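You operate a simulated robot arm through the tools that you are given. There is no shell and no other tool. Be economical: measure what you need, move in short steps, check, and stop when the job is done.

Carry out the task below with a simulated two-armed robot. There is one attempt and no reset: what you move stays moved.

TASK
Take the cap off the clear jar marked "blue" on the top of the pattern table and lay it down there.

It is judged by the outcome, as a careful person would: the job done as asked, and still so three seconds after it is handed in. It fails if anything else is knocked over, pushed out of place, dropped, spilled or broken. A push-on lid holds only when it is set on centred and level and pressed home; a screw cap is set on level and turned clockwise until tight.

THE ROBOT
Two 7-joint arms with two-finger grippers on one trunk, on a base that drives. Base frame: it is fixed to the floor where the robot stands at the start and does not move with it; the origin is under the middle of the robot, x ahead of it, y to its left, z up; the surface under the hand at the start is at about z = 0.86. Lengths are in m, angles in degrees, forces in N, time in s.
The left shoulder is at the start at [0.078, 0.151, 0.988], the right one opposite. With the tool pointing down near the work surface each hand reaches from about 0.22 to 0.78 m from the robot's upright axis, wherever it stands, measured 20 degrees to its own side. Payload 2.54 kg a hand.
The TCP of each hand is the grasp point between the finger pads, 0.03 m short of the fingertips. In the tool frame z runs along the fingers and y along their closing line. The gripper opens to 0.116 m. The gripper's body begins 0.095 m behind the TCP.
Orientation is that of the tool frame in the base frame, as a unit quaternion [w, x, y, z]. With the fingers straight down and closing along the base's y, the tool's x points along the base's -x, its y along +y and its z along -z.

THE INTERFACE
- The arms move only by the tool drive_tool. It takes "left_series", "right_series" or both (then of equal length, played together; a hand with none holds still); each is a list of rows, each a list of 7 numbers: the opening, from 0 (shut) to 1 (fully open), then the shift along the tool's x, y, z in units of 50 mm (1.0 is 50 mm), then the turn, a rotation vector about the tool's x, y, z in units of 5 degrees (1.0 is 5 degrees). In form: [[jaw, tx, ty, tz, rx, ry, rz], ...]. A call has 1 to 12 rows; each row shifts and turns the commanded pose from where the row before left it, along the tool's axes as they then stand. A call with a number of a shift or a turn outside -1 to 1 is refused whole. A row lasts 0.2 s, in which the tool goes at most 0.05 m and 8.6 degrees; a call with a longer step from one row to the next is refused whole, and so is a gripper value outside its range. A pose out of reach is approached as far as the arm can. The call stops where the force on the tool passes 40 N (or 10 N more than at its start, if that is more) or the arm is blocked; 0.2 s more then pass. The fingers move at their own pace (about 0.072 m/s each) and stop on an object; they squeeze with about 37 N. The grip force told is the motor's: it shows also when the fingers shut on nothing. Time passes only in rows, and 0.2 s behind the last, so rows that do not move let the fingers close. It gives the time, the measured TCP pose, the force on the tool (base axes), the opening and the grip force at its end, in the units of the frame above (readings bear some noise), with the torque about the TCP (base axes, N m) and any sound that the robot's microphone picked up.
- Cameras (640 x 400 px; columns grow to the right, rows downward): "scene" is now at [0.1605, 0.0084, 1.1558]; the picture's right is [0.09, -1.00, 0.00], its down [-0.11, -0.01, -0.99] and it looks along [0.99, 0.09, -0.11] (base axes); focal length 214 px, centre (320, 200). "left" rides on the left gripper at [0.069, 0.015, -0.122] in its tool frame; the picture's right is [-0.22, 0.98, 0.00], its down [-0.83, -0.18, -0.53] and it looks along [-0.52, -0.12, 0.85] (tool axes); focal length 251 px, centre (320, 200). "right" rides on the right gripper at [0.069, -0.015, -0.122] in its tool frame; the picture's right is [0.21, 0.98, 0.00], its down [-0.83, 0.18, -0.53] and it looks along [-0.52, 0.11, 0.85] (tool axes); focal length 251 px, centre (320, 200).
- get_image(camera): a new picture of that camera. No time passes.
- lift_body(by): slides the trunk up (or, below 0, down) by that many m; the arms and the scene camera ride with it, the base frame stays. It gives what a move gives, with no picture.
- roll_base(legs): drives the robot by 1 to 6 legs, each [ahead, left, turn to the left] in m, m and degrees, along the robot's own axes; the way and the turn of a leg run together, so that a leg with both is an arc; at most 1.5 m and 180 degrees a leg. The arms and the cameras ride along, it lands a little off, and it stops where it bumps. It gives what a move gives.
- aim_head(pan, tilt): turns the head with the scene camera to pan (to the left, within 80 degrees either way) and tilt (down, from -29 to 69), counted from straight ahead of the robot. It gives what a move gives.
- measure_at(camera, pixels): for up to 12 pixels [column, row] of the newest picture of that camera ("zoom" is the newest enlarged one), the place [x, y, z] in the base frame of the surface seen there, good to about 0.002 m. No time passes.
- enlarge(camera, box): a new picture of the part [left, top, right, bottom] of that camera's present view, enlarged. No time passes.
- finish_job(): hands the job in; it is judged then, once.

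Work in short steps. Measure before you move; look again where a grasp or a placing could have gone wrong, and mend it. You have 80 turns and 62 pictures in all, those below and enlarged ones among them. Open the grippers and draw the arms clear of the work before you hand the job in, unless the task says otherwise; then end with one line.

The tools are called after ">>>" as a command line: name --argument value ..., lists and objects as JSON in quotes. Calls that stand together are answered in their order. drive_tool: Moves the arms, as the interface text tells. Its arguments: {"type":"object","properties":{"left_series":{"type":"array"},"right_series":{"type":"array"}},"required":[]} The other tools are called the same way: lift_body (by) slides the trunk up or down; roll_base (legs) drives the base; aim_head (pan, tilt) turns the head that bears the scene camera; get_image (camera) takes a picture; measure_at (camera, pixels) gives the place of the surface under pixels of a picture; enlarge (camera, box) takes an enlarged picture of a part of a camera's view; finish_job () hands the job in.

At the start:

```text
t: 0.0
left_eef_pos: [0.4407, 0.192, 1.1173]
left_orientation: [0.0, -0.001, 1.0, 0.001]
left_contact_force: [0.2, -0.1, -0.1]
left_ft_torque: [0.0, -0.03, -0.04]
left_opening: 0.1162
left_grip_force: 0.0
right_eef_pos: [0.461, -0.1394, 1.1751]
right_orientation: [0.001, 0.0, 1.0, 0.0]
right_contact_force: [-1.6, 0.0, -0.6]
right_ft_torque: [0.04, 0.03, 0.01]
right_opening: 0.1159
right_grip_force: 0.2
trunk travel left (down, up): [-0.225, 0.064]
robot x, y, heading: [-0.0009, 0.0054, 0.1]
head pan, tilt: [5.2, 6.3]
```

scene: 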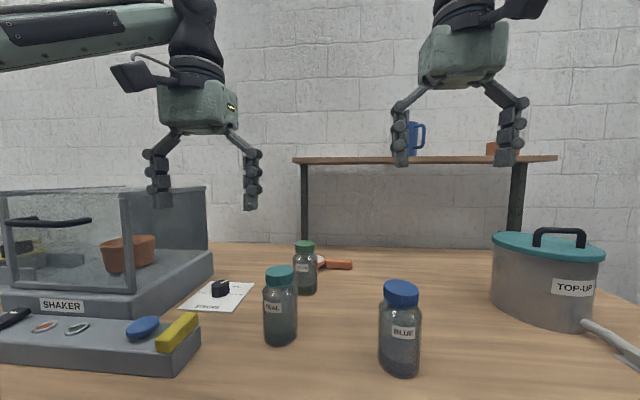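
right: 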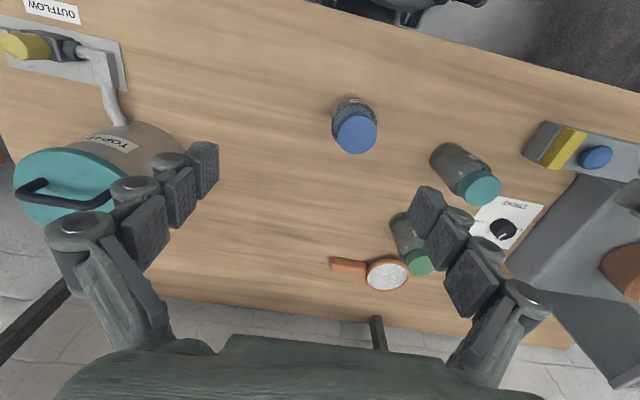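
left: 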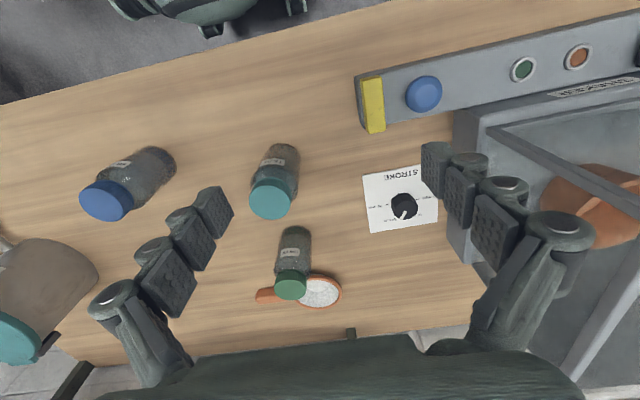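

The jar marked BLUE is at about (400,330) in the scene picture. I enlarge to see its label and cap, and measure it.

>>> enlarge --camera "scene" --box '[340, 260, 460, 390]'

>>> enlarge --camera "right" --box '[300, 70, 420, 170]'

>>> measure_at --camera "scene" --pixels '[[401, 285], [401, 292], [385, 287], [417, 288], [400, 345], [400, 374], [340, 380], [450, 380], [278, 271], [304, 245]]'

>>> measure_at --camera "right" --pixels '[[356, 133], [340, 133], [372, 133], [356, 118], [356, 149], [300, 150]]'

```text
3.08 times, centred on (400, 325) of scene
```

zoom: 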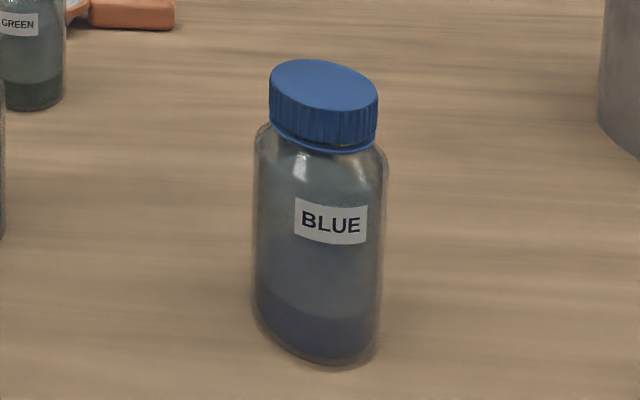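

```text
4.00 times, centred on (360, 120) of right
```

zoom: 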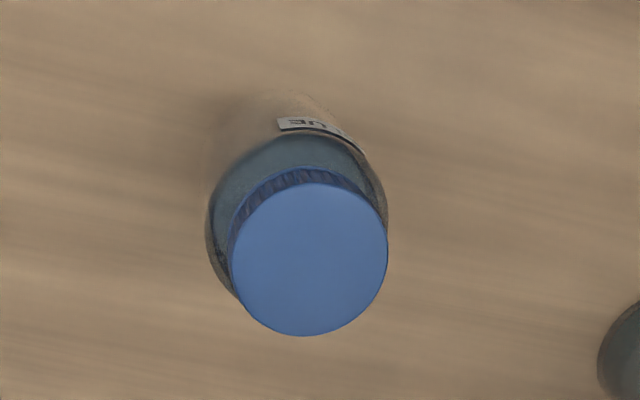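

```text
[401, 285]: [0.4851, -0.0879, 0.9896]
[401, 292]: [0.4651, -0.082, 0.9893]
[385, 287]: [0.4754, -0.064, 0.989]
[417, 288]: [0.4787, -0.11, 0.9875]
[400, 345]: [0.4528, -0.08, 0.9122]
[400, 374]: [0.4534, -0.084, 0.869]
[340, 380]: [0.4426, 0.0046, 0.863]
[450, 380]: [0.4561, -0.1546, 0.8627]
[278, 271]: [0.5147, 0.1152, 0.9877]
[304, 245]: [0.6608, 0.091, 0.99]
```

```text
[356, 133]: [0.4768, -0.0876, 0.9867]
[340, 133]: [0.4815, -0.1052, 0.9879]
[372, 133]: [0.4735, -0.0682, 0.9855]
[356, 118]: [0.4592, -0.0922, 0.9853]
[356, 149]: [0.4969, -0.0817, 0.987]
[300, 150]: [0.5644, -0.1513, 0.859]
```

The cap is at (0.477, -0.088), its top at 0.988, and it is a ribbed screw cap, so the left hand should hold the jar while the right unscrews. I measure the skirt and the jar's body, and start turning the left hand (high, in place) toward a slanted side grip.

>>> enlarge --camera "scene" --box '[340, 260, 460, 390]'

>>> measure_at --camera "zoom" --pixels '[[325, 125], [325, 140], [325, 148], [325, 165], [325, 190], [262, 220], [376, 220], [320, 280], [262, 280], [375, 280], [320, 355]]'

>>> drive_tool --left_series '[[1, 0, 0, 0, 0, 0, 1], [1, 0, 0, 0, 0, 0, 1], [1, 0, 0, 0, 0, 0, 1], [1, 0, 0, 0, 0, 0, 1], [1, 0, 0, 0, 0, 0, 1], [1, 0, 0, 0, 0, 0, 1], [1, 0, 0, 0, 0, 0, 1], [1, 0, 0, 0, 0, -1, 0], [1, 0, 0, 0, 0, -1, 0], [1, 0, 0, 0, 0, -1, 0], [1, 0, 0, 0, 0, -1, 0], [1, 0, 0, 0, 0, -1, 0]]'

```text
3.08 times, centred on (400, 325) of scene
```

zoom: 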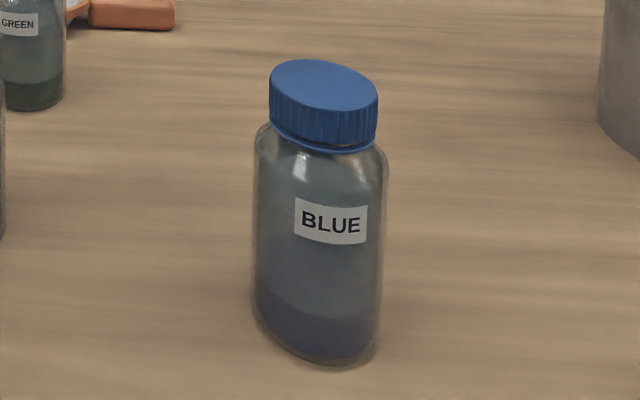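

```text
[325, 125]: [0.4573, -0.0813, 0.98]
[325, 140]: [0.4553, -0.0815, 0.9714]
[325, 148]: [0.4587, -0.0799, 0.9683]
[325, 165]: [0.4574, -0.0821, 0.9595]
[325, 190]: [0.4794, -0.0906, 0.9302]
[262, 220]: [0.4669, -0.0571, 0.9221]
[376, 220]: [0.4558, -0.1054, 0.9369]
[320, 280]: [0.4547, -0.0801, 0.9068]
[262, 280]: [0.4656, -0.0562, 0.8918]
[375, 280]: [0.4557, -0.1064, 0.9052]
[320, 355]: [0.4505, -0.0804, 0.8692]
```

```text
t: 2.6
left_eef_pos: [0.4408, 0.1939, 1.1178]
left_orientation: [0.208, 0.293, 0.931, -0.067]
left_contact_force: [0.3, 0.3, -0.3]
left_ft_torque: [0.01, -0.04, -0.01]
left_opening: 0.1162
left_grip_force: 0.1
right_eef_pos: [0.4616, -0.1385, 1.1764]
right_orientation: [0.001, 0.0, 1.0, 0.0]
right_contact_force: [0.3, -0.4, 0.0]
right_ft_torque: [0.05, -0.03, 0.0]
right_opening: 0.116
right_grip_force: 0.1
trunk travel left (down, up): [-0.225, 0.064]
robot x, y, heading: [0.0004, -0.0015, 0.3]
head pan, tilt: [5.2, 6.3]
```

Left hand turns as planned. I finish the pitch (6 rows), then move to a standoff 0.14 m from the jar along the tool axis.

>>> drive_tool --left_series '[[1, 0, 0, 0, 0, -1, 0], [1, 0, 0, 0, 0, -1, 0], [1, 0, 0, 0, 0, -1, 0], [1, 0, 0, 0, 0, -1, 0], [1, 0, 0, 0, 0, -1, 0], [1, 0, 0, 0, 0, -1, 0], [1, 0.217, -0.7, 0.463, 0, 0, 0], [1, 0.217, -0.7, 0.463, 0, 0, 0], [1, 0.217, -0.7, 0.463, 0, 0, 0], [1, 0.217, -0.7, 0.463, 0, 0, 0], [1, 0.217, -0.7, 0.463, 0, 0, 0], [1, 0.217, -0.7, 0.463, 0, 0, 0]]'

>>> get_image --camera "scene"

>>> get_image --camera "left"

```text
t: 5.2
left_eef_pos: [0.395, -0.0295, 0.9962]
left_orientation: [0.44, 0.266, 0.846, -0.139]
left_contact_force: [0.1, -0.9, 0.1]
left_ft_torque: [-0.01, 0.04, 0.01]
left_opening: 0.1159
left_grip_force: 0.0
left hand out of reach, approached as far as the arm can: row 10, 11
right_eef_pos: [0.462, -0.1384, 1.1756]
right_orientation: [0.0, 0.001, 1.0, 0.001]
right_contact_force: [0.2, -0.3, 1.2]
right_ft_torque: [0.03, -0.02, -0.02]
right_opening: 0.1161
right_grip_force: 0.0
trunk travel left (down, up): [-0.225, 0.064]
robot x, y, heading: [-0.0003, 0.0007, -0.2]
head pan, tilt: [5.2, 6.3]
```

```text
55 pictures are left
```

scene: 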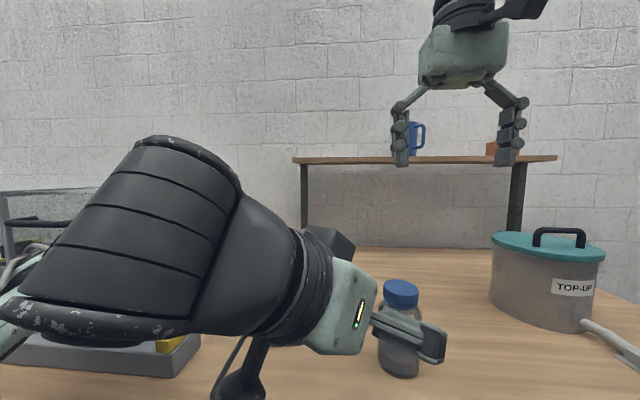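

```text
54 pictures are left
```

left: 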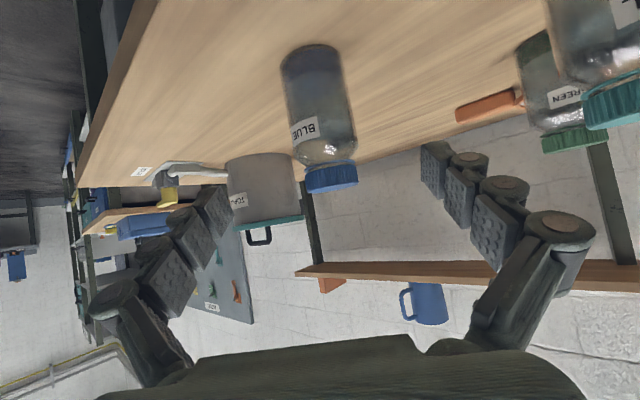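

The blue jar lies centred between the left fingers (320,110 in the left view), slightly up-left. I glance around for another table/jar named so, and advance 0.08 m along the tool axis.

>>> drive_tool --left_series '[[1, 0, 0, 0.4, 0, 0, 0], [1, 0, 0, 0.4, 0, 0, 0], [1, 0, 0, 0.4, 0, 0, 0], [1, 0, 0, 0.4, 0, 0, 0], [1, 0, 0, 0, 0, 0, 0]]'

>>> get_image --camera "left"

>>> aim_head --pan -60 --tilt 15

>>> get_image --camera "scene"

>>> aim_head --pan -5 --tilt 25

>>> get_image --camera "scene"

```text
t: 6.4
left_eef_pos: [0.4463, -0.0644, 0.9498]
left_orientation: [0.442, 0.266, 0.845, -0.139]
left_contact_force: [-0.8, -0.2, -0.9]
left_ft_torque: [-0.04, -0.01, 0.01]
left_opening: 0.1161
left_grip_force: 0.1
right_eef_pos: [0.4609, -0.1388, 1.1763]
right_orientation: [0.0, 0.0, 1.0, -0.001]
right_contact_force: [-0.5, 0.8, 0.1]
right_ft_torque: [-0.01, 0.04, 0.02]
right_opening: 0.116
right_grip_force: 0.1
trunk travel left (down, up): [-0.225, 0.064]
robot x, y, heading: [0.0042, -0.0003, 0.2]
head pan, tilt: [5.2, 6.3]
heard: click
```

```text
53 pictures are left
```

left: 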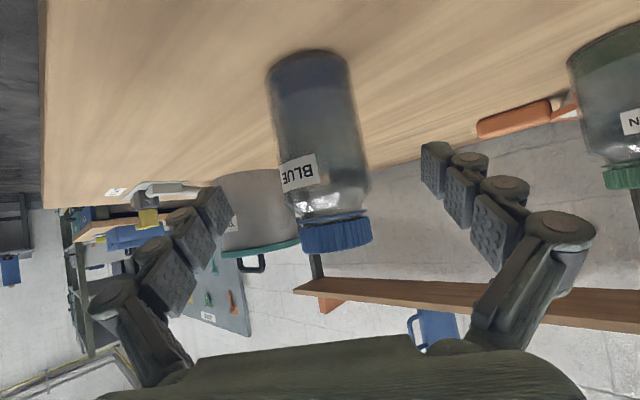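

```text
t: 7.8
left_eef_pos: [0.4472, -0.0653, 0.9499]
left_orientation: [0.442, 0.266, 0.846, -0.138]
left_contact_force: [0.3, -0.5, 0.6]
left_ft_torque: [0.04, 0.0, -0.03]
left_opening: 0.116
left_grip_force: 0.1
right_eef_pos: [0.4591, -0.1382, 1.1769]
right_orientation: [0.002, 0.001, 1.0, 0.0]
right_contact_force: [-0.8, 0.6, 0.3]
right_ft_torque: [-0.01, 0.02, 0.01]
right_opening: 0.116
right_grip_force: 0.1
trunk travel left (down, up): [-0.225, 0.064]
robot x, y, heading: [-0.0019, 0.0011, 0.1]
head pan, tilt: [-60.0, 15.0]
```

```text
52 pictures are left
```

scene: 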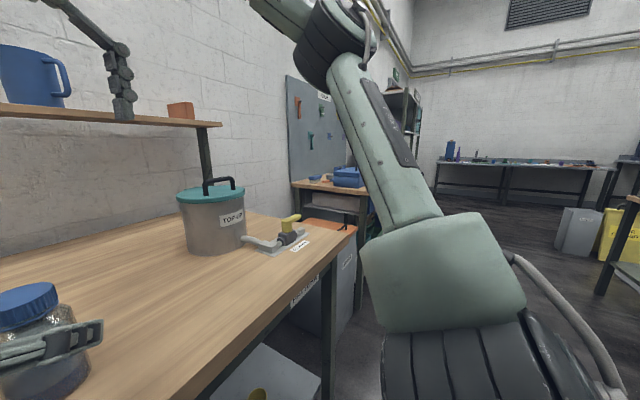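

```text
t: 9.0
left_eef_pos: [0.4452, -0.0645, 0.9488]
left_orientation: [0.442, 0.266, 0.845, -0.139]
left_contact_force: [-0.2, 0.1, 0.0]
left_ft_torque: [0.0, 0.0, 0.01]
left_opening: 0.116
left_grip_force: 0.1
right_eef_pos: [0.4605, -0.1394, 1.1758]
right_orientation: [0.0, 0.0, 1.0, 0.0]
right_contact_force: [0.6, 0.7, 0.1]
right_ft_torque: [0.02, 0.02, -0.03]
right_opening: 0.116
right_grip_force: 0.1
trunk travel left (down, up): [-0.225, 0.064]
robot x, y, heading: [0.004, 0.0011, 0.2]
head pan, tilt: [-5.0, 25.0]
```

```text
51 pictures are left
```

scene: 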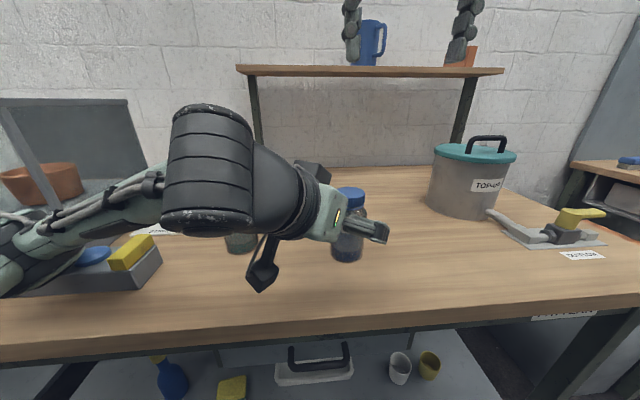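

A click was heard; the left forearm is near the shaker's panel at (90,255). I check that region and the label on the table edge at (563,314).

>>> enlarge --camera "scene" --box '[0, 150, 240, 300]'

>>> enlarge --camera "scene" --box '[510, 280, 630, 350]'

```text
2.67 times, centred on (120, 225) of scene
```

zoom: 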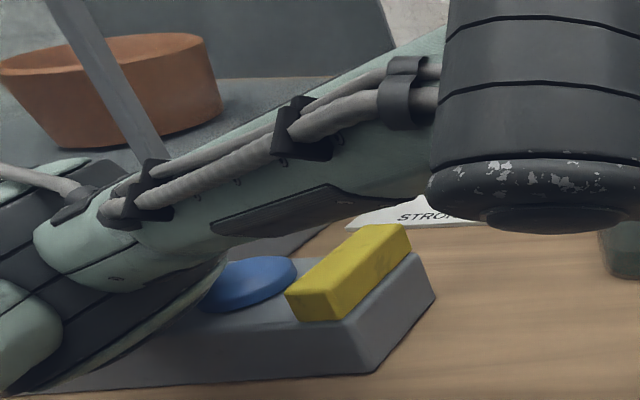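

```text
5.33 times, centred on (570, 315) of scene
```

zoom: 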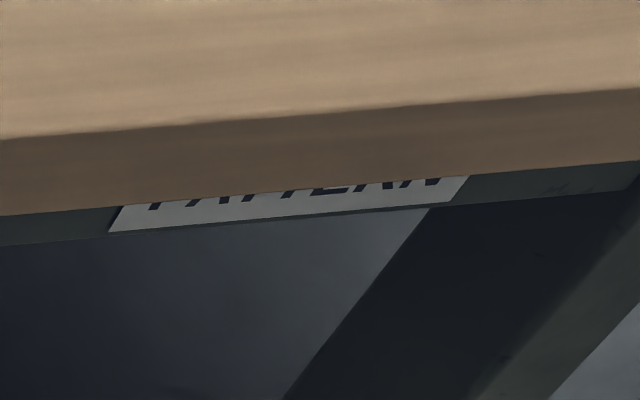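

The table is the PATTERN table. The left elbow hangs low over the shaker's panel; I look there.

>>> aim_head --pan 45 --tilt 40

>>> get_image --camera "scene"

```text
t: 10.2
left_eef_pos: [0.4461, -0.0645, 0.9484]
left_orientation: [0.442, 0.266, 0.845, -0.139]
left_contact_force: [0.0, 0.0, 0.0]
left_ft_torque: [0.02, -0.01, 0.01]
left_opening: 0.1161
left_grip_force: 0.0
right_eef_pos: [0.4589, -0.1391, 1.1766]
right_orientation: [0.0, 0.0, 1.0, 0.0]
right_contact_force: [0.2, 0.0, -0.3]
right_ft_torque: [0.03, -0.05, 0.03]
right_opening: 0.116
right_grip_force: 0.1
trunk travel left (down, up): [-0.225, 0.064]
robot x, y, heading: [0.0003, 0.0034, -0.2]
head pan, tilt: [45.0, 40.0]
```

```text
48 pictures are left
```

scene: 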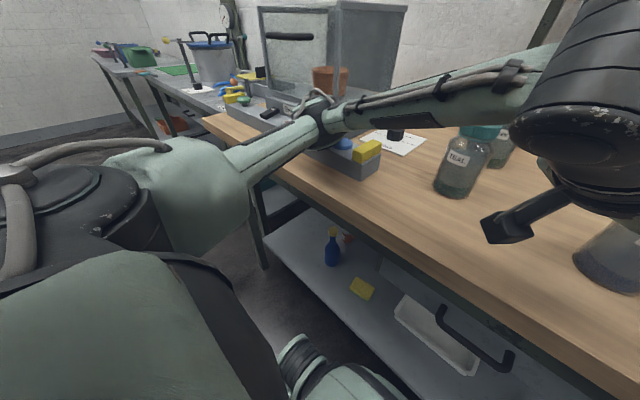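

>>> enlarge --camera "scene" --box '[220, 60, 400, 190]'

>>> measure_at --camera "zoom" --pixels '[[300, 250], [390, 260], [440, 300], [550, 320], [360, 200], [280, 200], [180, 180], [340, 300]]'

```text
3.08 times, centred on (310, 125) of scene
```

zoom: 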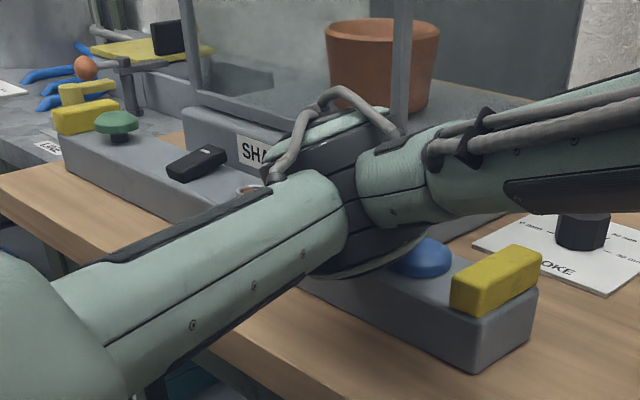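

```text
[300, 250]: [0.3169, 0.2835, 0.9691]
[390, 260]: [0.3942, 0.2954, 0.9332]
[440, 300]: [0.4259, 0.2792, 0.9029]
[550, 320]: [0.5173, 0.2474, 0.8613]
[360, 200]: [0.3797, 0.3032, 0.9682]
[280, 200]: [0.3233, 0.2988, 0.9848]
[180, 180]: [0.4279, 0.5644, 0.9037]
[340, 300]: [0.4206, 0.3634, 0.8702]
```

The left elbow's underside is at about z=0.93 just over the shaker's blue button, so this side is too cramped. I'll swap roles: right hand holds the jar, left unscrews. First raise the trunk so the elbow clears, then back the left hand out.

>>> lift_body --by 0.05

>>> enlarge --camera "scene" --box '[220, 60, 400, 190]'

```text
t: 11.1
left_eef_pos: [0.4463, -0.0645, 0.9969]
left_orientation: [0.44, 0.266, 0.846, -0.139]
left_contact_force: [-0.3, -0.2, 0.2]
left_ft_torque: [-0.02, -0.01, 0.02]
left_opening: 0.1161
left_grip_force: 0.1
right_eef_pos: [0.462, -0.1389, 1.2253]
right_orientation: [0.0, 0.0, 1.0, 0.0]
right_contact_force: [-0.4, -0.3, 0.1]
right_ft_torque: [0.0, 0.01, -0.01]
right_opening: 0.1162
right_grip_force: 0.1
trunk travel left (down, up): [-0.275, 0.014]
robot x, y, heading: [0.0028, -0.0003, -0.1]
head pan, tilt: [45.0, 40.0]
```

```text
3.08 times, centred on (310, 125) of scene
```

zoom: 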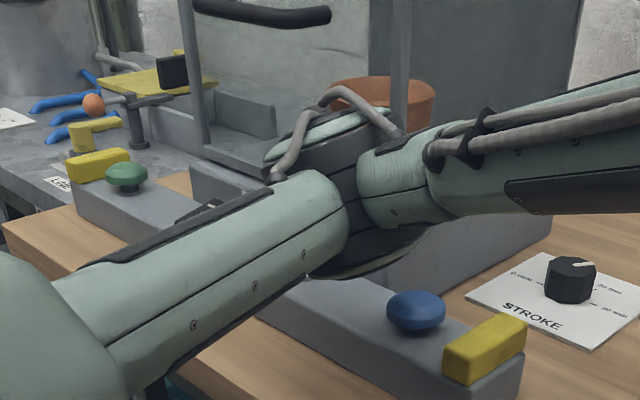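

Clear of the button now. I reverse the left hand's way out.

>>> drive_tool --left_series '[[1, 0, 0, -0.5, 0, 0, 0], [1, 0, 0, -0.5, 0, 0, 0], [1, 0, 0, -0.5, 0, 0, 0], [1, -0.217, 0.7, -0.463, 0, 0, 0], [1, -0.217, 0.7, -0.463, 0, 0, 0], [1, -0.217, 0.7, -0.463, 0, 0, 0], [1, -0.217, 0.7, -0.463, 0, 0, 0], [1, -0.217, 0.7, -0.463, 0, 0, 0], [1, -0.217, 0.7, -0.4, 0, 0, 0], [1, 0, 0, 0, 0, 1, 0], [1, 0, 0, 0, 0, 1, 0], [1, 0, 0, 0, 0, 1, 0]]'

>>> drive_tool --left_series '[[1, 0, 0, 0, 0, 1, 0], [1, 0, 0, 0, 0, 1, 0], [1, 0, 0, 0, 0, 1, 0], [1, 0, 0, 0, 0, 1, 0], [1, 0, 0, 0, 0, 1, 0], [1, 0, 0, 0, 0, 1, 0], [1, 0, 0, 0, 0, 1, 0], [1, 0, 0, 0, 0, 1, 0]]' --right_series '[[1, 0, 0, 0, 0, 0, -1], [1, 0, 0, 0, 0, 0, -1], [1, 0, 0, 0, 0, 0, -1], [1, 0, 0, 0, 0, 0, -1], [1, 0, 0, 0, 0, 0, -1], [1, 0, 0, 0, 0, 0, -1], [1, 0, 0, 0, 0, 0, -1], [1, 0, 0, 0, 0, 0, 0]]'

>>> get_image --camera "scene"

```text
t: 13.7
left_eef_pos: [0.4554, 0.1848, 1.1713]
left_orientation: [0.326, 0.282, 0.897, -0.103]
left_contact_force: [-0.3, -0.5, -0.2]
left_ft_torque: [0.02, 0.01, 0.0]
left_opening: 0.1159
left_grip_force: 0.0
right_eef_pos: [0.4607, -0.1392, 1.2248]
right_orientation: [0.001, 0.0, 1.0, 0.0]
right_contact_force: [0.5, 0.2, -0.7]
right_ft_torque: [0.0, 0.03, -0.01]
right_opening: 0.1161
right_grip_force: 0.0
trunk travel left (down, up): [-0.275, 0.014]
robot x, y, heading: [0.0014, 0.0023, -0.0]
head pan, tilt: [45.0, 40.0]
```

```text
t: 15.5
left_eef_pos: [0.4559, 0.1843, 1.1714]
left_orientation: [0.001, 0.3, 0.954, 0.001]
left_contact_force: [-0.2, 0.0, -0.1]
left_ft_torque: [-0.01, 0.0, 0.01]
left_opening: 0.1162
left_grip_force: 0.0
right_eef_pos: [0.4611, -0.1379, 1.2263]
right_orientation: [0.0, -0.302, 0.953, 0.001]
right_contact_force: [-0.4, -0.1, 0.1]
right_ft_torque: [0.04, -0.02, 0.01]
right_opening: 0.1158
right_grip_force: 0.0
trunk travel left (down, up): [-0.275, 0.014]
robot x, y, heading: [0.0013, -0.0024, -0.2]
head pan, tilt: [45.0, 40.0]
```

```text
45 pictures are left
```

scene: 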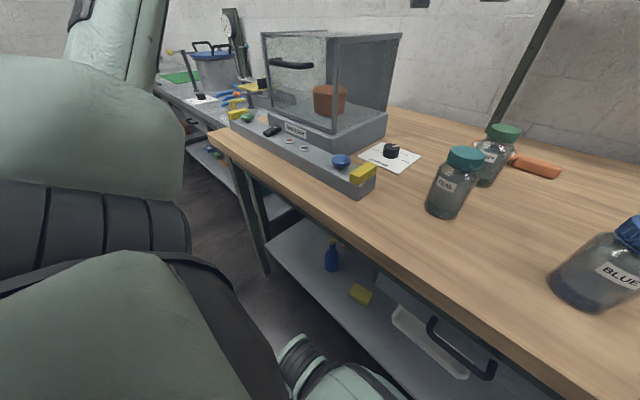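

The shaker looks undisturbed. I back the base 0.12 m to give the arms room, then pitch the right hand and straighten the left.

>>> roll_base --legs '[[-0.12, 0, 0]]'

>>> drive_tool --right_series '[[1, 0, 0, 0, 0, -1, 0], [1, 0, 0, 0, 0, -1, 0], [1, 0, 0, 0, 0, -1, 0], [1, 0, 0, 0, 0, -1, 0], [1, 0, 0, 0, 0, -1, 0], [1, 0, 0, 0, 0, -1, 0], [1, 0, 0, 0, 0, -1, 0], [1, 0, 0, 0, 0, -1, 0], [1, 0, 0, 0, 0, -1, 0], [1, 0, 0, 0, 0, -1, 0]]' --left_series '[[1, 0, 0, 0, 0, 0, -1], [1, 0, 0, 0, 0, 0, -1], [1, 0, 0, 0, 0, 0, -1], [1, 0, 0, 0, 0, 0, -1], [1, 0, 0, 0, 0, 0, -1], [1, 0, 0, 0, 0, 0, -1], [1, 0, 0, 0, 0, 0, -1], [1, 0, 0, 0, 0, 0, 0], [1, 0, 0, 0, 0, 0, 0], [1, 0, 0, 0, 0, 0, 0]]'

>>> aim_head --pan -20 --tilt 25

>>> get_image --camera "scene"

```text
t: 16.7
left_eef_pos: [0.3362, 0.1852, 1.1711]
left_orientation: [0.0, 0.301, 0.954, -0.001]
left_contact_force: [-0.2, -0.3, -0.9]
left_ft_torque: [-0.02, -0.06, -0.03]
left_opening: 0.1159
left_grip_force: 0.1
right_eef_pos: [0.3408, -0.1391, 1.2269]
right_orientation: [0.0, -0.301, 0.954, -0.001]
right_contact_force: [0.1, -0.1, 0.2]
right_ft_torque: [-0.02, -0.04, 0.01]
right_opening: 0.116
right_grip_force: 0.0
trunk travel left (down, up): [-0.275, 0.014]
robot x, y, heading: [-0.1178, 0.0009, 0.0]
head pan, tilt: [45.0, 40.0]
```

```text
t: 18.9
left_eef_pos: [0.3371, 0.1854, 1.1719]
left_orientation: [0.0, 0.0, 1.0, 0.0]
left_contact_force: [-0.5, 0.4, -0.6]
left_ft_torque: [0.01, 0.03, -0.02]
left_opening: 0.116
left_grip_force: 0.0
right_eef_pos: [0.3406, -0.1406, 1.2246]
right_orientation: [0.404, -0.272, 0.864, 0.127]
right_contact_force: [0.2, -0.9, 0.7]
right_ft_torque: [0.04, 0.03, 0.01]
right_opening: 0.1159
right_grip_force: 0.1
trunk travel left (down, up): [-0.275, 0.014]
robot x, y, heading: [-0.1174, 0.0007, -0.3]
head pan, tilt: [45.0, 40.0]
```

```text
t: 20.3
left_eef_pos: [0.3368, 0.1861, 1.1724]
left_orientation: [-0.001, 0.0, 1.0, -0.001]
left_contact_force: [-0.4, -0.5, -0.2]
left_ft_torque: [-0.03, 0.0, 0.01]
left_opening: 0.1161
left_grip_force: 0.1
right_eef_pos: [0.3428, -0.1396, 1.2259]
right_orientation: [0.403, -0.273, 0.864, 0.127]
right_contact_force: [0.6, -0.8, 0.2]
right_ft_torque: [-0.01, -0.03, 0.03]
right_opening: 0.116
right_grip_force: 0.1
trunk travel left (down, up): [-0.275, 0.014]
robot x, y, heading: [-0.1219, 0.0011, -0.1]
head pan, tilt: [-20.0, 25.0]
```

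```text
44 pictures are left
```

scene: 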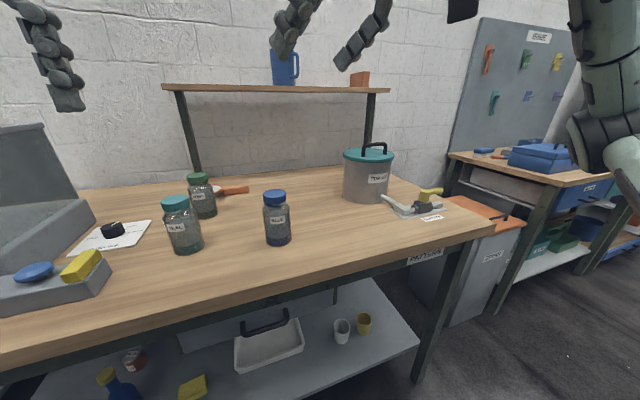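

The jar is free to approach from the right-front. I move the right hand to a standoff 0.14 m short of the jar along its axis.

>>> drive_tool --right_series '[[1, 0.508, -0.121, 0.577, 0, 0, 0], [1, 0.508, -0.121, 0.577, 0, 0, 0], [1, 0.508, -0.121, 0.577, 0, 0, 0], [1, 0.508, -0.121, 0.577, 0, 0, 0], [1, 0.508, -0.121, 0.577, 0, 0, 0], [1, 0.508, -0.121, 0.577, 0, 0, 0], [1, 0, 0, 0, 0, 0, 0]]'

>>> get_image --camera "scene"

>>> get_image --camera "right"

```text
t: 21.9
left_eef_pos: [0.3381, 0.1855, 1.1715]
left_orientation: [0.0, 0.0, 1.0, 0.0]
left_contact_force: [0.2, 0.1, -0.3]
left_ft_torque: [0.03, 0.0, -0.04]
left_opening: 0.1158
left_grip_force: 0.1
right_eef_pos: [0.391, -0.1489, 0.9985]
right_orientation: [0.403, -0.273, 0.864, 0.128]
right_contact_force: [-0.4, 0.8, 0.5]
right_ft_torque: [0.0, 0.03, 0.0]
right_opening: 0.1158
right_grip_force: 0.1
trunk travel left (down, up): [-0.275, 0.014]
robot x, y, heading: [-0.1175, 0.0004, -0.3]
head pan, tilt: [-20.0, 25.0]
```

```text
43 pictures are left
```

scene: 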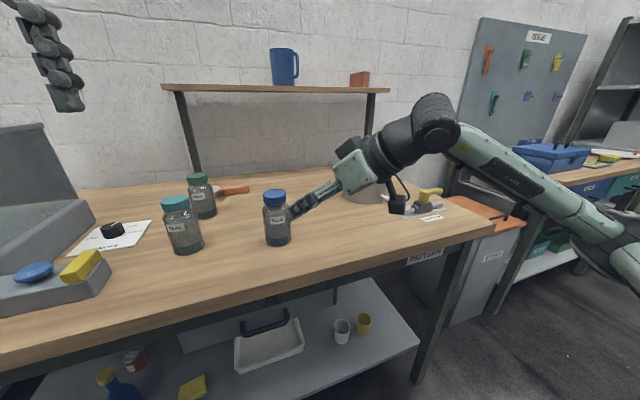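

```text
42 pictures are left
```

right: 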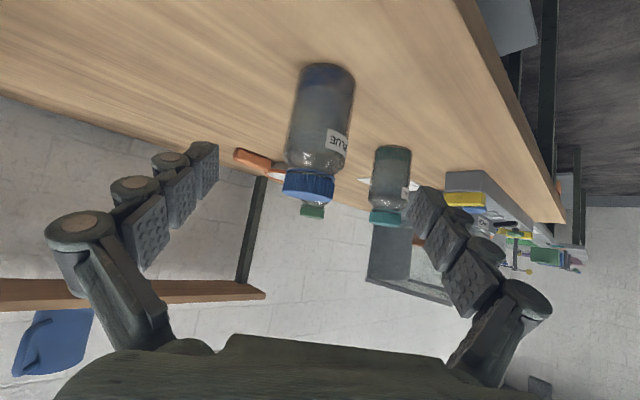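

Reached exactly, elbow well clear, jar centred between the fingers. I advance 0.14 m along the tool axis with open fingers.

>>> drive_tool --right_series '[[1, 0, 0, 0.4, 0, 0, 0], [1, 0, 0, 0.4, 0, 0, 0], [1, 0, 0, 0.4, 0, 0, 0], [1, 0, 0, 0.4, 0, 0, 0], [1, 0, 0, 0.4, 0, 0, 0], [1, 0, 0, 0.4, 0, 0, 0], [1, 0, 0, 0.4, 0, 0, 0], [1, 0, 0, 0, 0, 0, 0]]'

>>> get_image --camera "scene"

>>> get_image --camera "right"

```text
t: 23.7
left_eef_pos: [0.337, 0.1847, 1.1726]
left_orientation: [0.0, 0.0, 1.0, 0.0]
left_contact_force: [-0.2, 0.7, 0.9]
left_ft_torque: [-0.01, 0.02, -0.01]
left_opening: 0.1161
left_grip_force: 0.0
right_eef_pos: [0.4792, -0.0895, 0.9077]
right_orientation: [0.403, -0.272, 0.865, 0.127]
right_contact_force: [0.0, -1.1, -0.2]
right_ft_torque: [0.0, -0.04, 0.02]
right_opening: 0.1161
right_grip_force: 0.0
trunk travel left (down, up): [-0.275, 0.014]
robot x, y, heading: [-0.1168, -0.0018, 0.2]
head pan, tilt: [-20.0, 25.0]
```

```text
41 pictures are left
```

scene: 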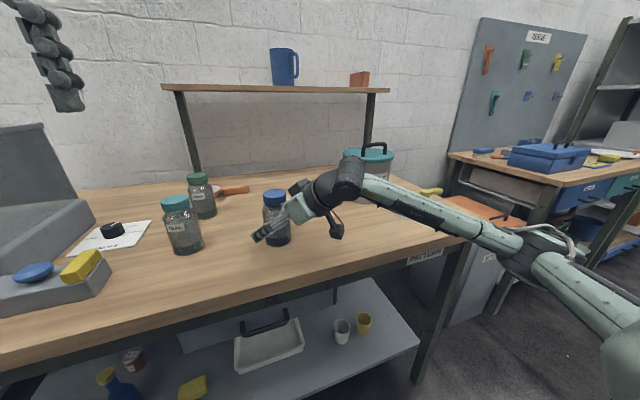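

```text
40 pictures are left
```

right: 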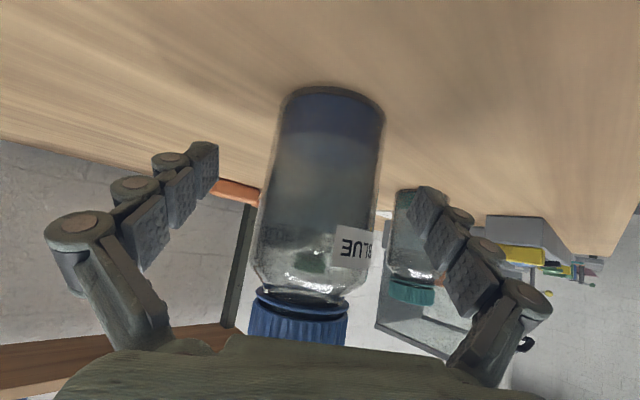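

The jar is centred between the right pads. I close the right hand on its body.

>>> drive_tool --right_series '[[0.6, 0, 0, 0, 0, 0, 0], [0.5, 0, 0, 0, 0, 0, 0], [0.4, 0, 0, 0, 0, 0, 0], [0.3, 0, 0, 0, 0, 0, 0], [0.2, 0, 0, 0, 0, 0, 0], [0.2, 0, 0, 0, 0, 0, 0]]'

>>> get_image --camera "right"

>>> enlarge --camera "scene" --box '[220, 150, 360, 260]'

>>> measure_at --camera "zoom" --pixels '[[247, 190], [225, 190], [270, 190], [247, 182], [247, 198]]'

```text
t: 25.1
left_eef_pos: [0.337, 0.1845, 1.1722]
left_orientation: [0.0, 0.0, 1.0, 0.0]
left_contact_force: [-0.5, 0.1, 0.5]
left_ft_torque: [-0.01, 0.01, 0.0]
left_opening: 0.1159
left_grip_force: 0.0
right_eef_pos: [0.4799, -0.0888, 0.9074]
right_orientation: [0.403, -0.272, 0.864, 0.127]
right_contact_force: [-1.9, 1.3, 0.7]
right_ft_torque: [0.04, 0.04, 0.01]
right_opening: 0.0611
right_grip_force: 37.3
trunk travel left (down, up): [-0.275, 0.014]
robot x, y, heading: [-0.1211, -0.0011, -0.1]
head pan, tilt: [-20.0, 25.0]
```

```text
39 pictures are left
```

right: 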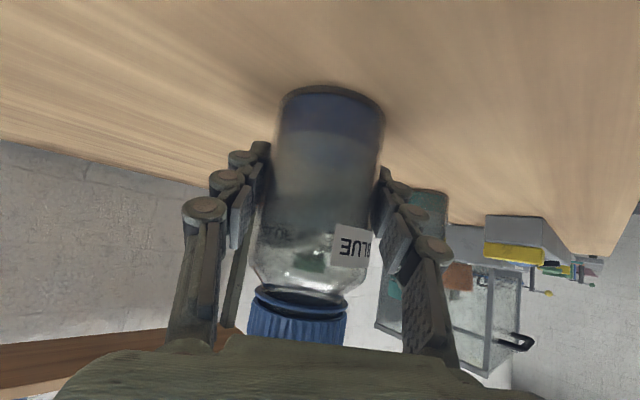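

```text
3.64 times, centred on (290, 205) of scene
```

zoom: 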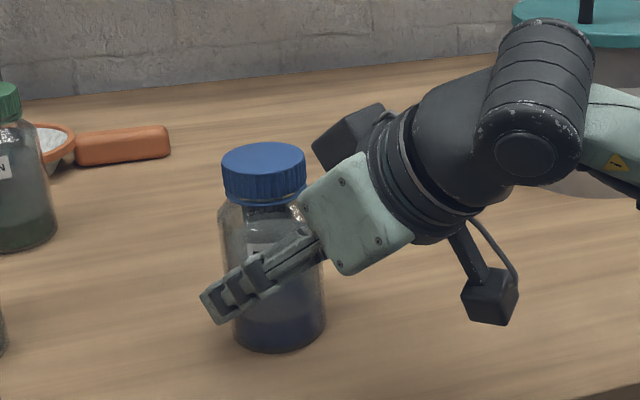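

```text
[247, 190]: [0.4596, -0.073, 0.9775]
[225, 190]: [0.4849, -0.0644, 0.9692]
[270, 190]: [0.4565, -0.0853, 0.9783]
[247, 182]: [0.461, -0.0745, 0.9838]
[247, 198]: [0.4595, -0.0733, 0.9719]
```

The jar is held firmly (37 N, 0.061 m). I measure the cap top and the highest parts of the right hand near it before bringing the left hand over.

>>> measure_at --camera "zoom" --pixels '[[263, 158], [230, 160], [298, 160], [263, 145], [263, 172], [350, 130], [320, 148], [365, 170], [420, 110], [545, 40], [255, 205]]'

>>> get_image --camera "left"

```text
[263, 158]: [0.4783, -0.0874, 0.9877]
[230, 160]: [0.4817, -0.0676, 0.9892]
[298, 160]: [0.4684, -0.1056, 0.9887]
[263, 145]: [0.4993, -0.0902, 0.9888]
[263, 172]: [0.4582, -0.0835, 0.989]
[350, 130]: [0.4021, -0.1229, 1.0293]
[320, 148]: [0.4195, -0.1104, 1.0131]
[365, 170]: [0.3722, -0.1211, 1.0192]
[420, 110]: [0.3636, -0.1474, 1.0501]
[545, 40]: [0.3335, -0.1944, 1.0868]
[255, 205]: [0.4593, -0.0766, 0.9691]
```

```text
37 pictures are left
```

left: 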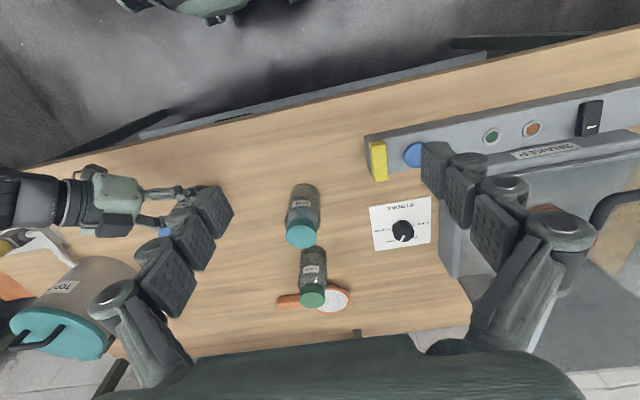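

Cap centre (0.478, -0.087), top 0.988, bottom about 0.968. I bring the left hand above it at z 1.07, then pre-turn it clockwise 25° with the jaw partly closed (0.07 m) to stay clear of the right hand's bracket at (0.41,-0.115,1.03).

>>> drive_tool --left_series '[[1, -0.353, -0.68, 0.255, 0, 0, 0], [1, -0.353, -0.68, 0.255, 0, 0, 0], [1, -0.353, -0.68, 0.255, 0, 0, 0], [1, -0.353, -0.68, 0.255, 0, 0, 0], [0.62, -0.353, -0.68, 0.255, 0, 0, 0], [0.62, -0.353, -0.68, 0.255, 0, 0, 0], [0.62, -0.353, -0.68, 0.255, 0, 0, 0], [0.62, -0.353, -0.68, 0.255, 0, 0, 0], [0.62, 0, 0, 0, 0, 0, 0]]'

>>> get_image --camera "scene"

>>> get_image --camera "left"

```text
t: 27.1
left_eef_pos: [0.4784, -0.0881, 1.07]
left_orientation: [-0.001, 0.0, 1.0, 0.0]
left_contact_force: [0.7, 0.9, 0.6]
left_ft_torque: [0.02, 0.0, 0.0]
left_opening: 0.0716
left_grip_force: 0.1
right_eef_pos: [0.4787, -0.0871, 0.9078]
right_orientation: [0.403, -0.272, 0.864, 0.127]
right_contact_force: [0.3, 0.3, 2.2]
right_ft_torque: [-0.06, -0.09, -0.02]
right_opening: 0.0611
right_grip_force: 37.1
trunk travel left (down, up): [-0.275, 0.014]
robot x, y, heading: [-0.1183, -0.001, -0.0]
head pan, tilt: [-20.0, 25.0]
```

```text
36 pictures are left
```

scene: 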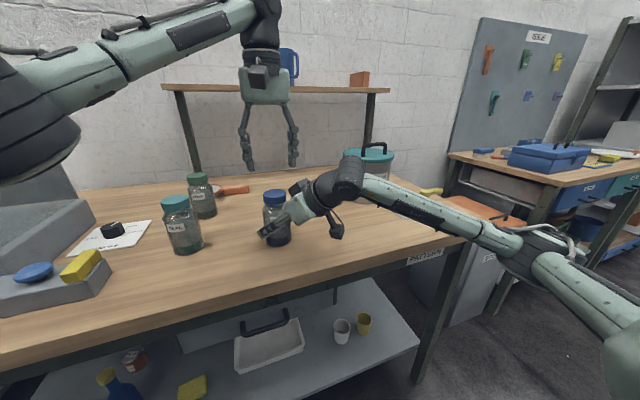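

```text
35 pictures are left
```

left: 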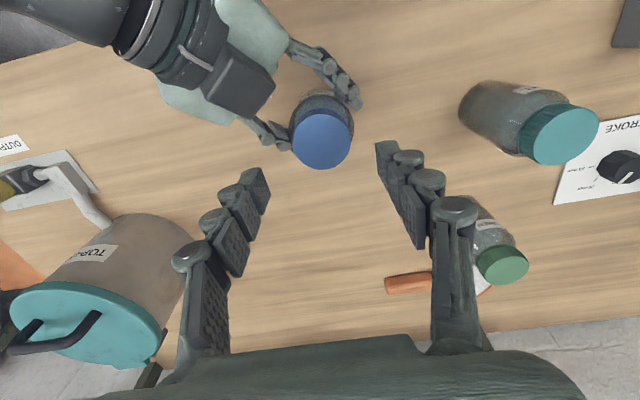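

Aligned over the cap (321,138). I pre-turn 25° clockwise and descend 0.077 m to put the pads around the cap.

>>> drive_tool --left_series '[[0.62, 0, 0, 0, 0, 0, 1], [0.62, 0, 0, 0, 0, 0, 1], [0.62, 0, 0, 0, 0, 0, 1], [0.62, 0, 0, 0, 0, 0, 1], [0.62, 0, 0, 0, 0, 0, 1], [0.62, 0, 0, 0.4, 0, 0, 0], [0.62, 0, 0, 0.4, 0, 0, 0], [0.62, 0, 0, 0.4, 0, 0, 0], [0.62, 0, 0, 0.34, 0, 0, 0], [0.62, 0, 0, 0, 0, 0, 0]]'

>>> get_image --camera "left"

>>> enlarge --camera "scene" --box '[200, 100, 380, 260]'

```text
t: 29.3
left_eef_pos: [0.4779, -0.0878, 0.9937]
left_orientation: [0.001, 0.217, 0.976, 0.0]
left_contact_force: [-0.5, 0.4, 0.5]
left_ft_torque: [-0.03, -0.05, -0.03]
left_opening: 0.0719
left_grip_force: 0.0
right_eef_pos: [0.479, -0.0877, 0.9074]
right_orientation: [0.403, -0.272, 0.865, 0.126]
right_contact_force: [-1.9, -0.2, 1.1]
right_ft_torque: [0.0, -0.03, 0.0]
right_opening: 0.061
right_grip_force: 36.8
trunk travel left (down, up): [-0.275, 0.014]
robot x, y, heading: [-0.1172, 0.0005, 0.2]
head pan, tilt: [-20.0, 25.0]
```

```text
34 pictures are left
```

left: 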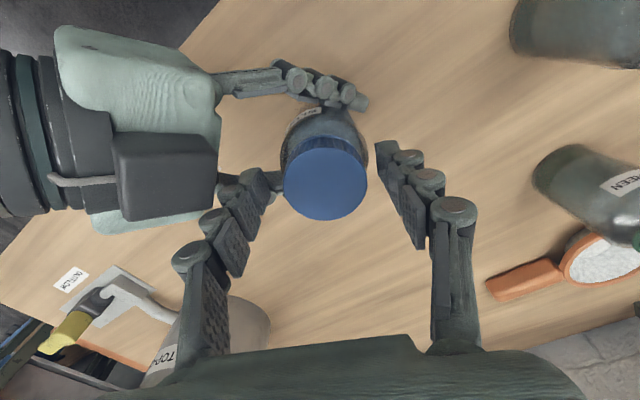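

```text
2.50 times, centred on (290, 180) of scene
```

zoom: 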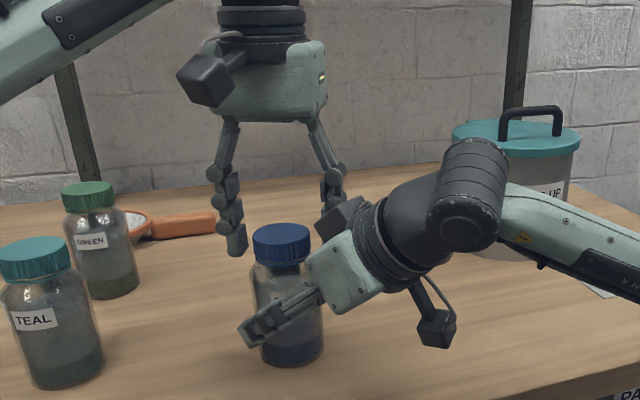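

The cap sits at the left TCP. I close on it.

>>> drive_tool --left_series '[[0.5, 0, 0, 0, 0, 0, 0], [0.4, 0, 0, 0, 0, 0, 0], [0.3, 0, 0, 0, 0, 0, 0], [0.2, 0, 0, 0, 0, 0, 0], [0.1, 0, 0, 0, 0, 0, 0], [0.1, 0, 0, 0, 0, 0, 0]]'

>>> get_image --camera "left"

```text
t: 30.7
left_eef_pos: [0.4783, -0.0865, 0.9934]
left_orientation: [0.001, 0.215, 0.977, 0.0]
left_contact_force: [9.4, 15.2, 3.2]
left_ft_torque: [0.74, -0.32, 0.08]
left_opening: 0.0471
left_grip_force: 37.1
right_eef_pos: [0.4791, -0.0878, 0.9085]
right_orientation: [0.403, -0.272, 0.864, 0.127]
right_contact_force: [-8.1, -13.1, 1.5]
right_ft_torque: [0.48, -0.38, -0.01]
right_opening: 0.0612
right_grip_force: 36.8
trunk travel left (down, up): [-0.275, 0.014]
robot x, y, heading: [-0.1173, -0.0002, -0.2]
head pan, tilt: [-20.0, 25.0]
```

```text
32 pictures are left
```

left: 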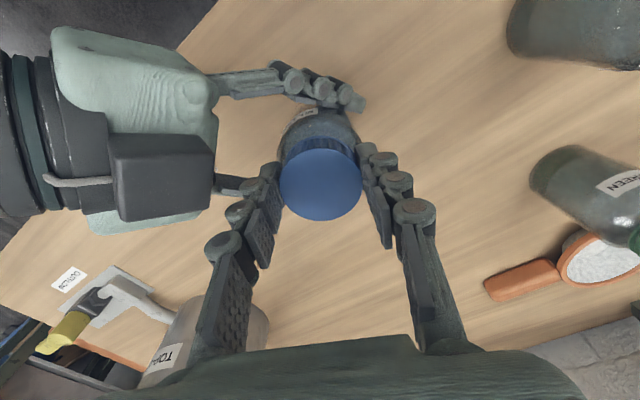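

Gripped, but an 18 N side force along +tool-y shows a small offset; I shift about 1.5 mm that way.

>>> drive_tool --left_series '[[0.1, 0, 0.03, 0, 0, 0, 0], [0.1, 0, 0, 0, 0, 0, 0]]'

```text
t: 31.3
left_eef_pos: [0.4782, -0.087, 0.9933]
left_orientation: [0.002, 0.216, 0.976, 0.0]
left_contact_force: [6.3, 11.9, 2.7]
left_ft_torque: [0.62, -0.23, 0.0]
left_opening: 0.0473
left_grip_force: 37.0
right_eef_pos: [0.4785, -0.0887, 0.9084]
right_orientation: [0.403, -0.272, 0.865, 0.126]
right_contact_force: [-6.3, -13.2, 1.8]
right_ft_torque: [0.25, -0.24, -0.03]
right_opening: 0.0609
right_grip_force: 37.2
trunk travel left (down, up): [-0.275, 0.014]
robot x, y, heading: [-0.1169, 0.0001, -0.1]
head pan, tilt: [-20.0, 25.0]
```

The force dropped by about 4 N; shift 3.5 mm more.

>>> drive_tool --left_series '[[0.1, 0, 0.035, 0, 0, 0, 0], [0.1, 0, 0.035, 0, 0, 0, 0], [0.1, 0, 0, 0, 0, 0, 0]]'

```text
t: 32.1
left_eef_pos: [0.4783, -0.0857, 0.9925]
left_orientation: [0.0, 0.219, 0.976, -0.001]
left_contact_force: [-9.2, -5.9, 4.5]
left_ft_torque: [-0.1, 0.21, -0.07]
left_opening: 0.0472
left_grip_force: 37.3
right_eef_pos: [0.4791, -0.0885, 0.9075]
right_orientation: [0.404, -0.272, 0.864, 0.128]
right_contact_force: [9.0, 4.9, -0.4]
right_ft_torque: [-0.71, 0.68, 0.0]
right_opening: 0.061
right_grip_force: 37.0
trunk travel left (down, up): [-0.275, 0.014]
robot x, y, heading: [-0.1242, 0.0016, -0.1]
head pan, tilt: [-20.0, 25.0]
```

Nearly balanced; I step back 1 mm and begin turning counter-clockwise 20°, watching the torque.

>>> drive_tool --left_series '[[0.1, 0, -0.025, 0, 0, 0, 0], [0.1, 0, 0, 0, 0, 0, -1], [0.1, 0, 0, 0, 0, 0, -1], [0.1, 0, 0, 0, 0, 0, -1], [0.1, 0, 0, 0, 0, 0, -1], [0.1, 0, 0, 0, 0, 0, 0]]'

>>> get_image --camera "left"

```text
t: 33.5
left_eef_pos: [0.4784, -0.0863, 0.9924]
left_orientation: [0.0, 0.045, 0.999, -0.001]
left_contact_force: [-12.6, -15.9, 9.2]
left_ft_torque: [-0.83, 0.61, -0.06]
left_opening: 0.0471
left_grip_force: 36.5
right_eef_pos: [0.4784, -0.088, 0.9077]
right_orientation: [0.404, -0.272, 0.864, 0.127]
right_contact_force: [15.1, 14.2, -0.8]
right_ft_torque: [-0.52, 0.17, -0.08]
right_opening: 0.0608
right_grip_force: 37.3
trunk travel left (down, up): [-0.275, 0.014]
robot x, y, heading: [-0.1237, -0.0, -0.1]
head pan, tilt: [-20.0, 25.0]
```

```text
31 pictures are left
```

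left: 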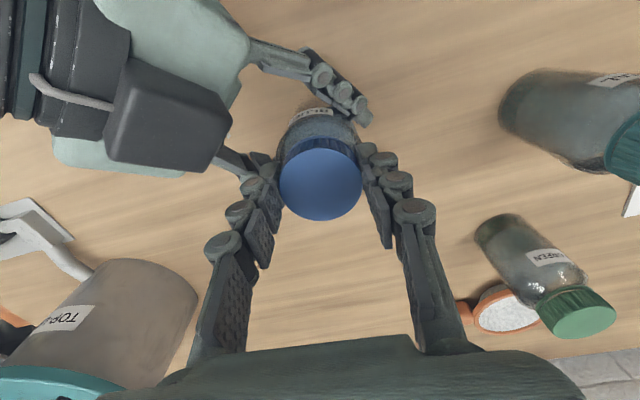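

It turns easily. Side force has grown to 20 N, so I correct by about 2 mm toward -x,-y and 1 mm up, and turn 25° more.

>>> drive_tool --left_series '[[0.1, 0.03, -0.04, -0.02, 0, 0, 0], [0.1, 0, 0, 0, 0, 0, -1], [0.1, 0, 0, 0, 0, 0, -1], [0.1, 0, 0, 0, 0, 0, -1], [0.1, 0, 0, 0, 0, 0, -1], [0.1, 0, 0, 0, 0, 0, -1], [0.1, 0, 0, 0, 0, 0, 0]]'

```text
t: 35.1
left_eef_pos: [0.4772, -0.0868, 0.9953]
left_orientation: [0.001, -0.175, 0.985, 0.0]
left_contact_force: [8.0, -13.4, 0.9]
left_ft_torque: [-0.41, -0.16, -0.03]
left_opening: 0.047
left_grip_force: 36.6
right_eef_pos: [0.4783, -0.0872, 0.907]
right_orientation: [0.403, -0.273, 0.864, 0.127]
right_contact_force: [-6.9, 14.2, 2.0]
right_ft_torque: [-0.59, -0.55, 0.03]
right_opening: 0.0611
right_grip_force: 36.7
trunk travel left (down, up): [-0.275, 0.014]
robot x, y, heading: [-0.1211, 0.0001, -0.2]
head pan, tilt: [-20.0, 25.0]
```

Turning on with small corrections; the hand has risen 2–3 mm, so the cap may be climbing.

>>> drive_tool --left_series '[[0.1, 0, -0.03, 0, 0, 0, 0], [0.1, 0, 0, -0.005, 0, 0, -1], [0.1, 0, 0, -0.005, 0, 0, -1], [0.1, 0, 0, -0.005, 0, 0, -1], [0.1, 0, 0, -0.005, 0, 0, -1], [0.1, 0, 0, -0.005, 0, 0, -1], [0.1, 0, 0, -0.005, 0, 0, -1], [0.1, 0, 0, 0, 0, 0, 0]]'

>>> enlarge --camera "scene" --box '[220, 130, 340, 260]'

>>> get_image --camera "right"

```text
t: 36.9
left_eef_pos: [0.4791, -0.0871, 0.9951]
left_orientation: [0.0, -0.423, 0.906, -0.001]
left_contact_force: [16.1, -6.5, -1.5]
left_ft_torque: [-0.13, -0.41, -0.04]
left_opening: 0.047
left_grip_force: 37.2
right_eef_pos: [0.4787, -0.0866, 0.9069]
right_orientation: [0.404, -0.273, 0.864, 0.127]
right_contact_force: [-16.4, 5.2, 5.0]
right_ft_torque: [-0.21, -1.11, 0.06]
right_opening: 0.0613
right_grip_force: 36.8
trunk travel left (down, up): [-0.275, 0.014]
robot x, y, heading: [-0.1225, 0.0016, -0.1]
head pan, tilt: [-20.0, 25.0]
```

```text
3.08 times, centred on (280, 195) of scene
```

zoom: 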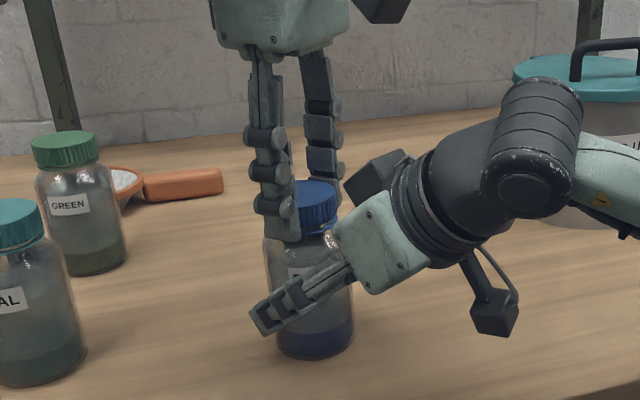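

```text
29 pictures are left
```

right: 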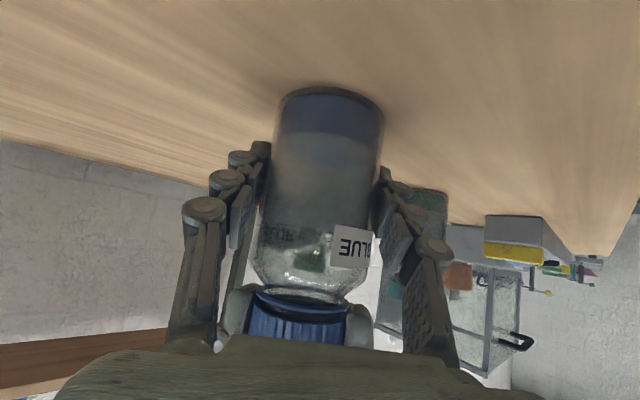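

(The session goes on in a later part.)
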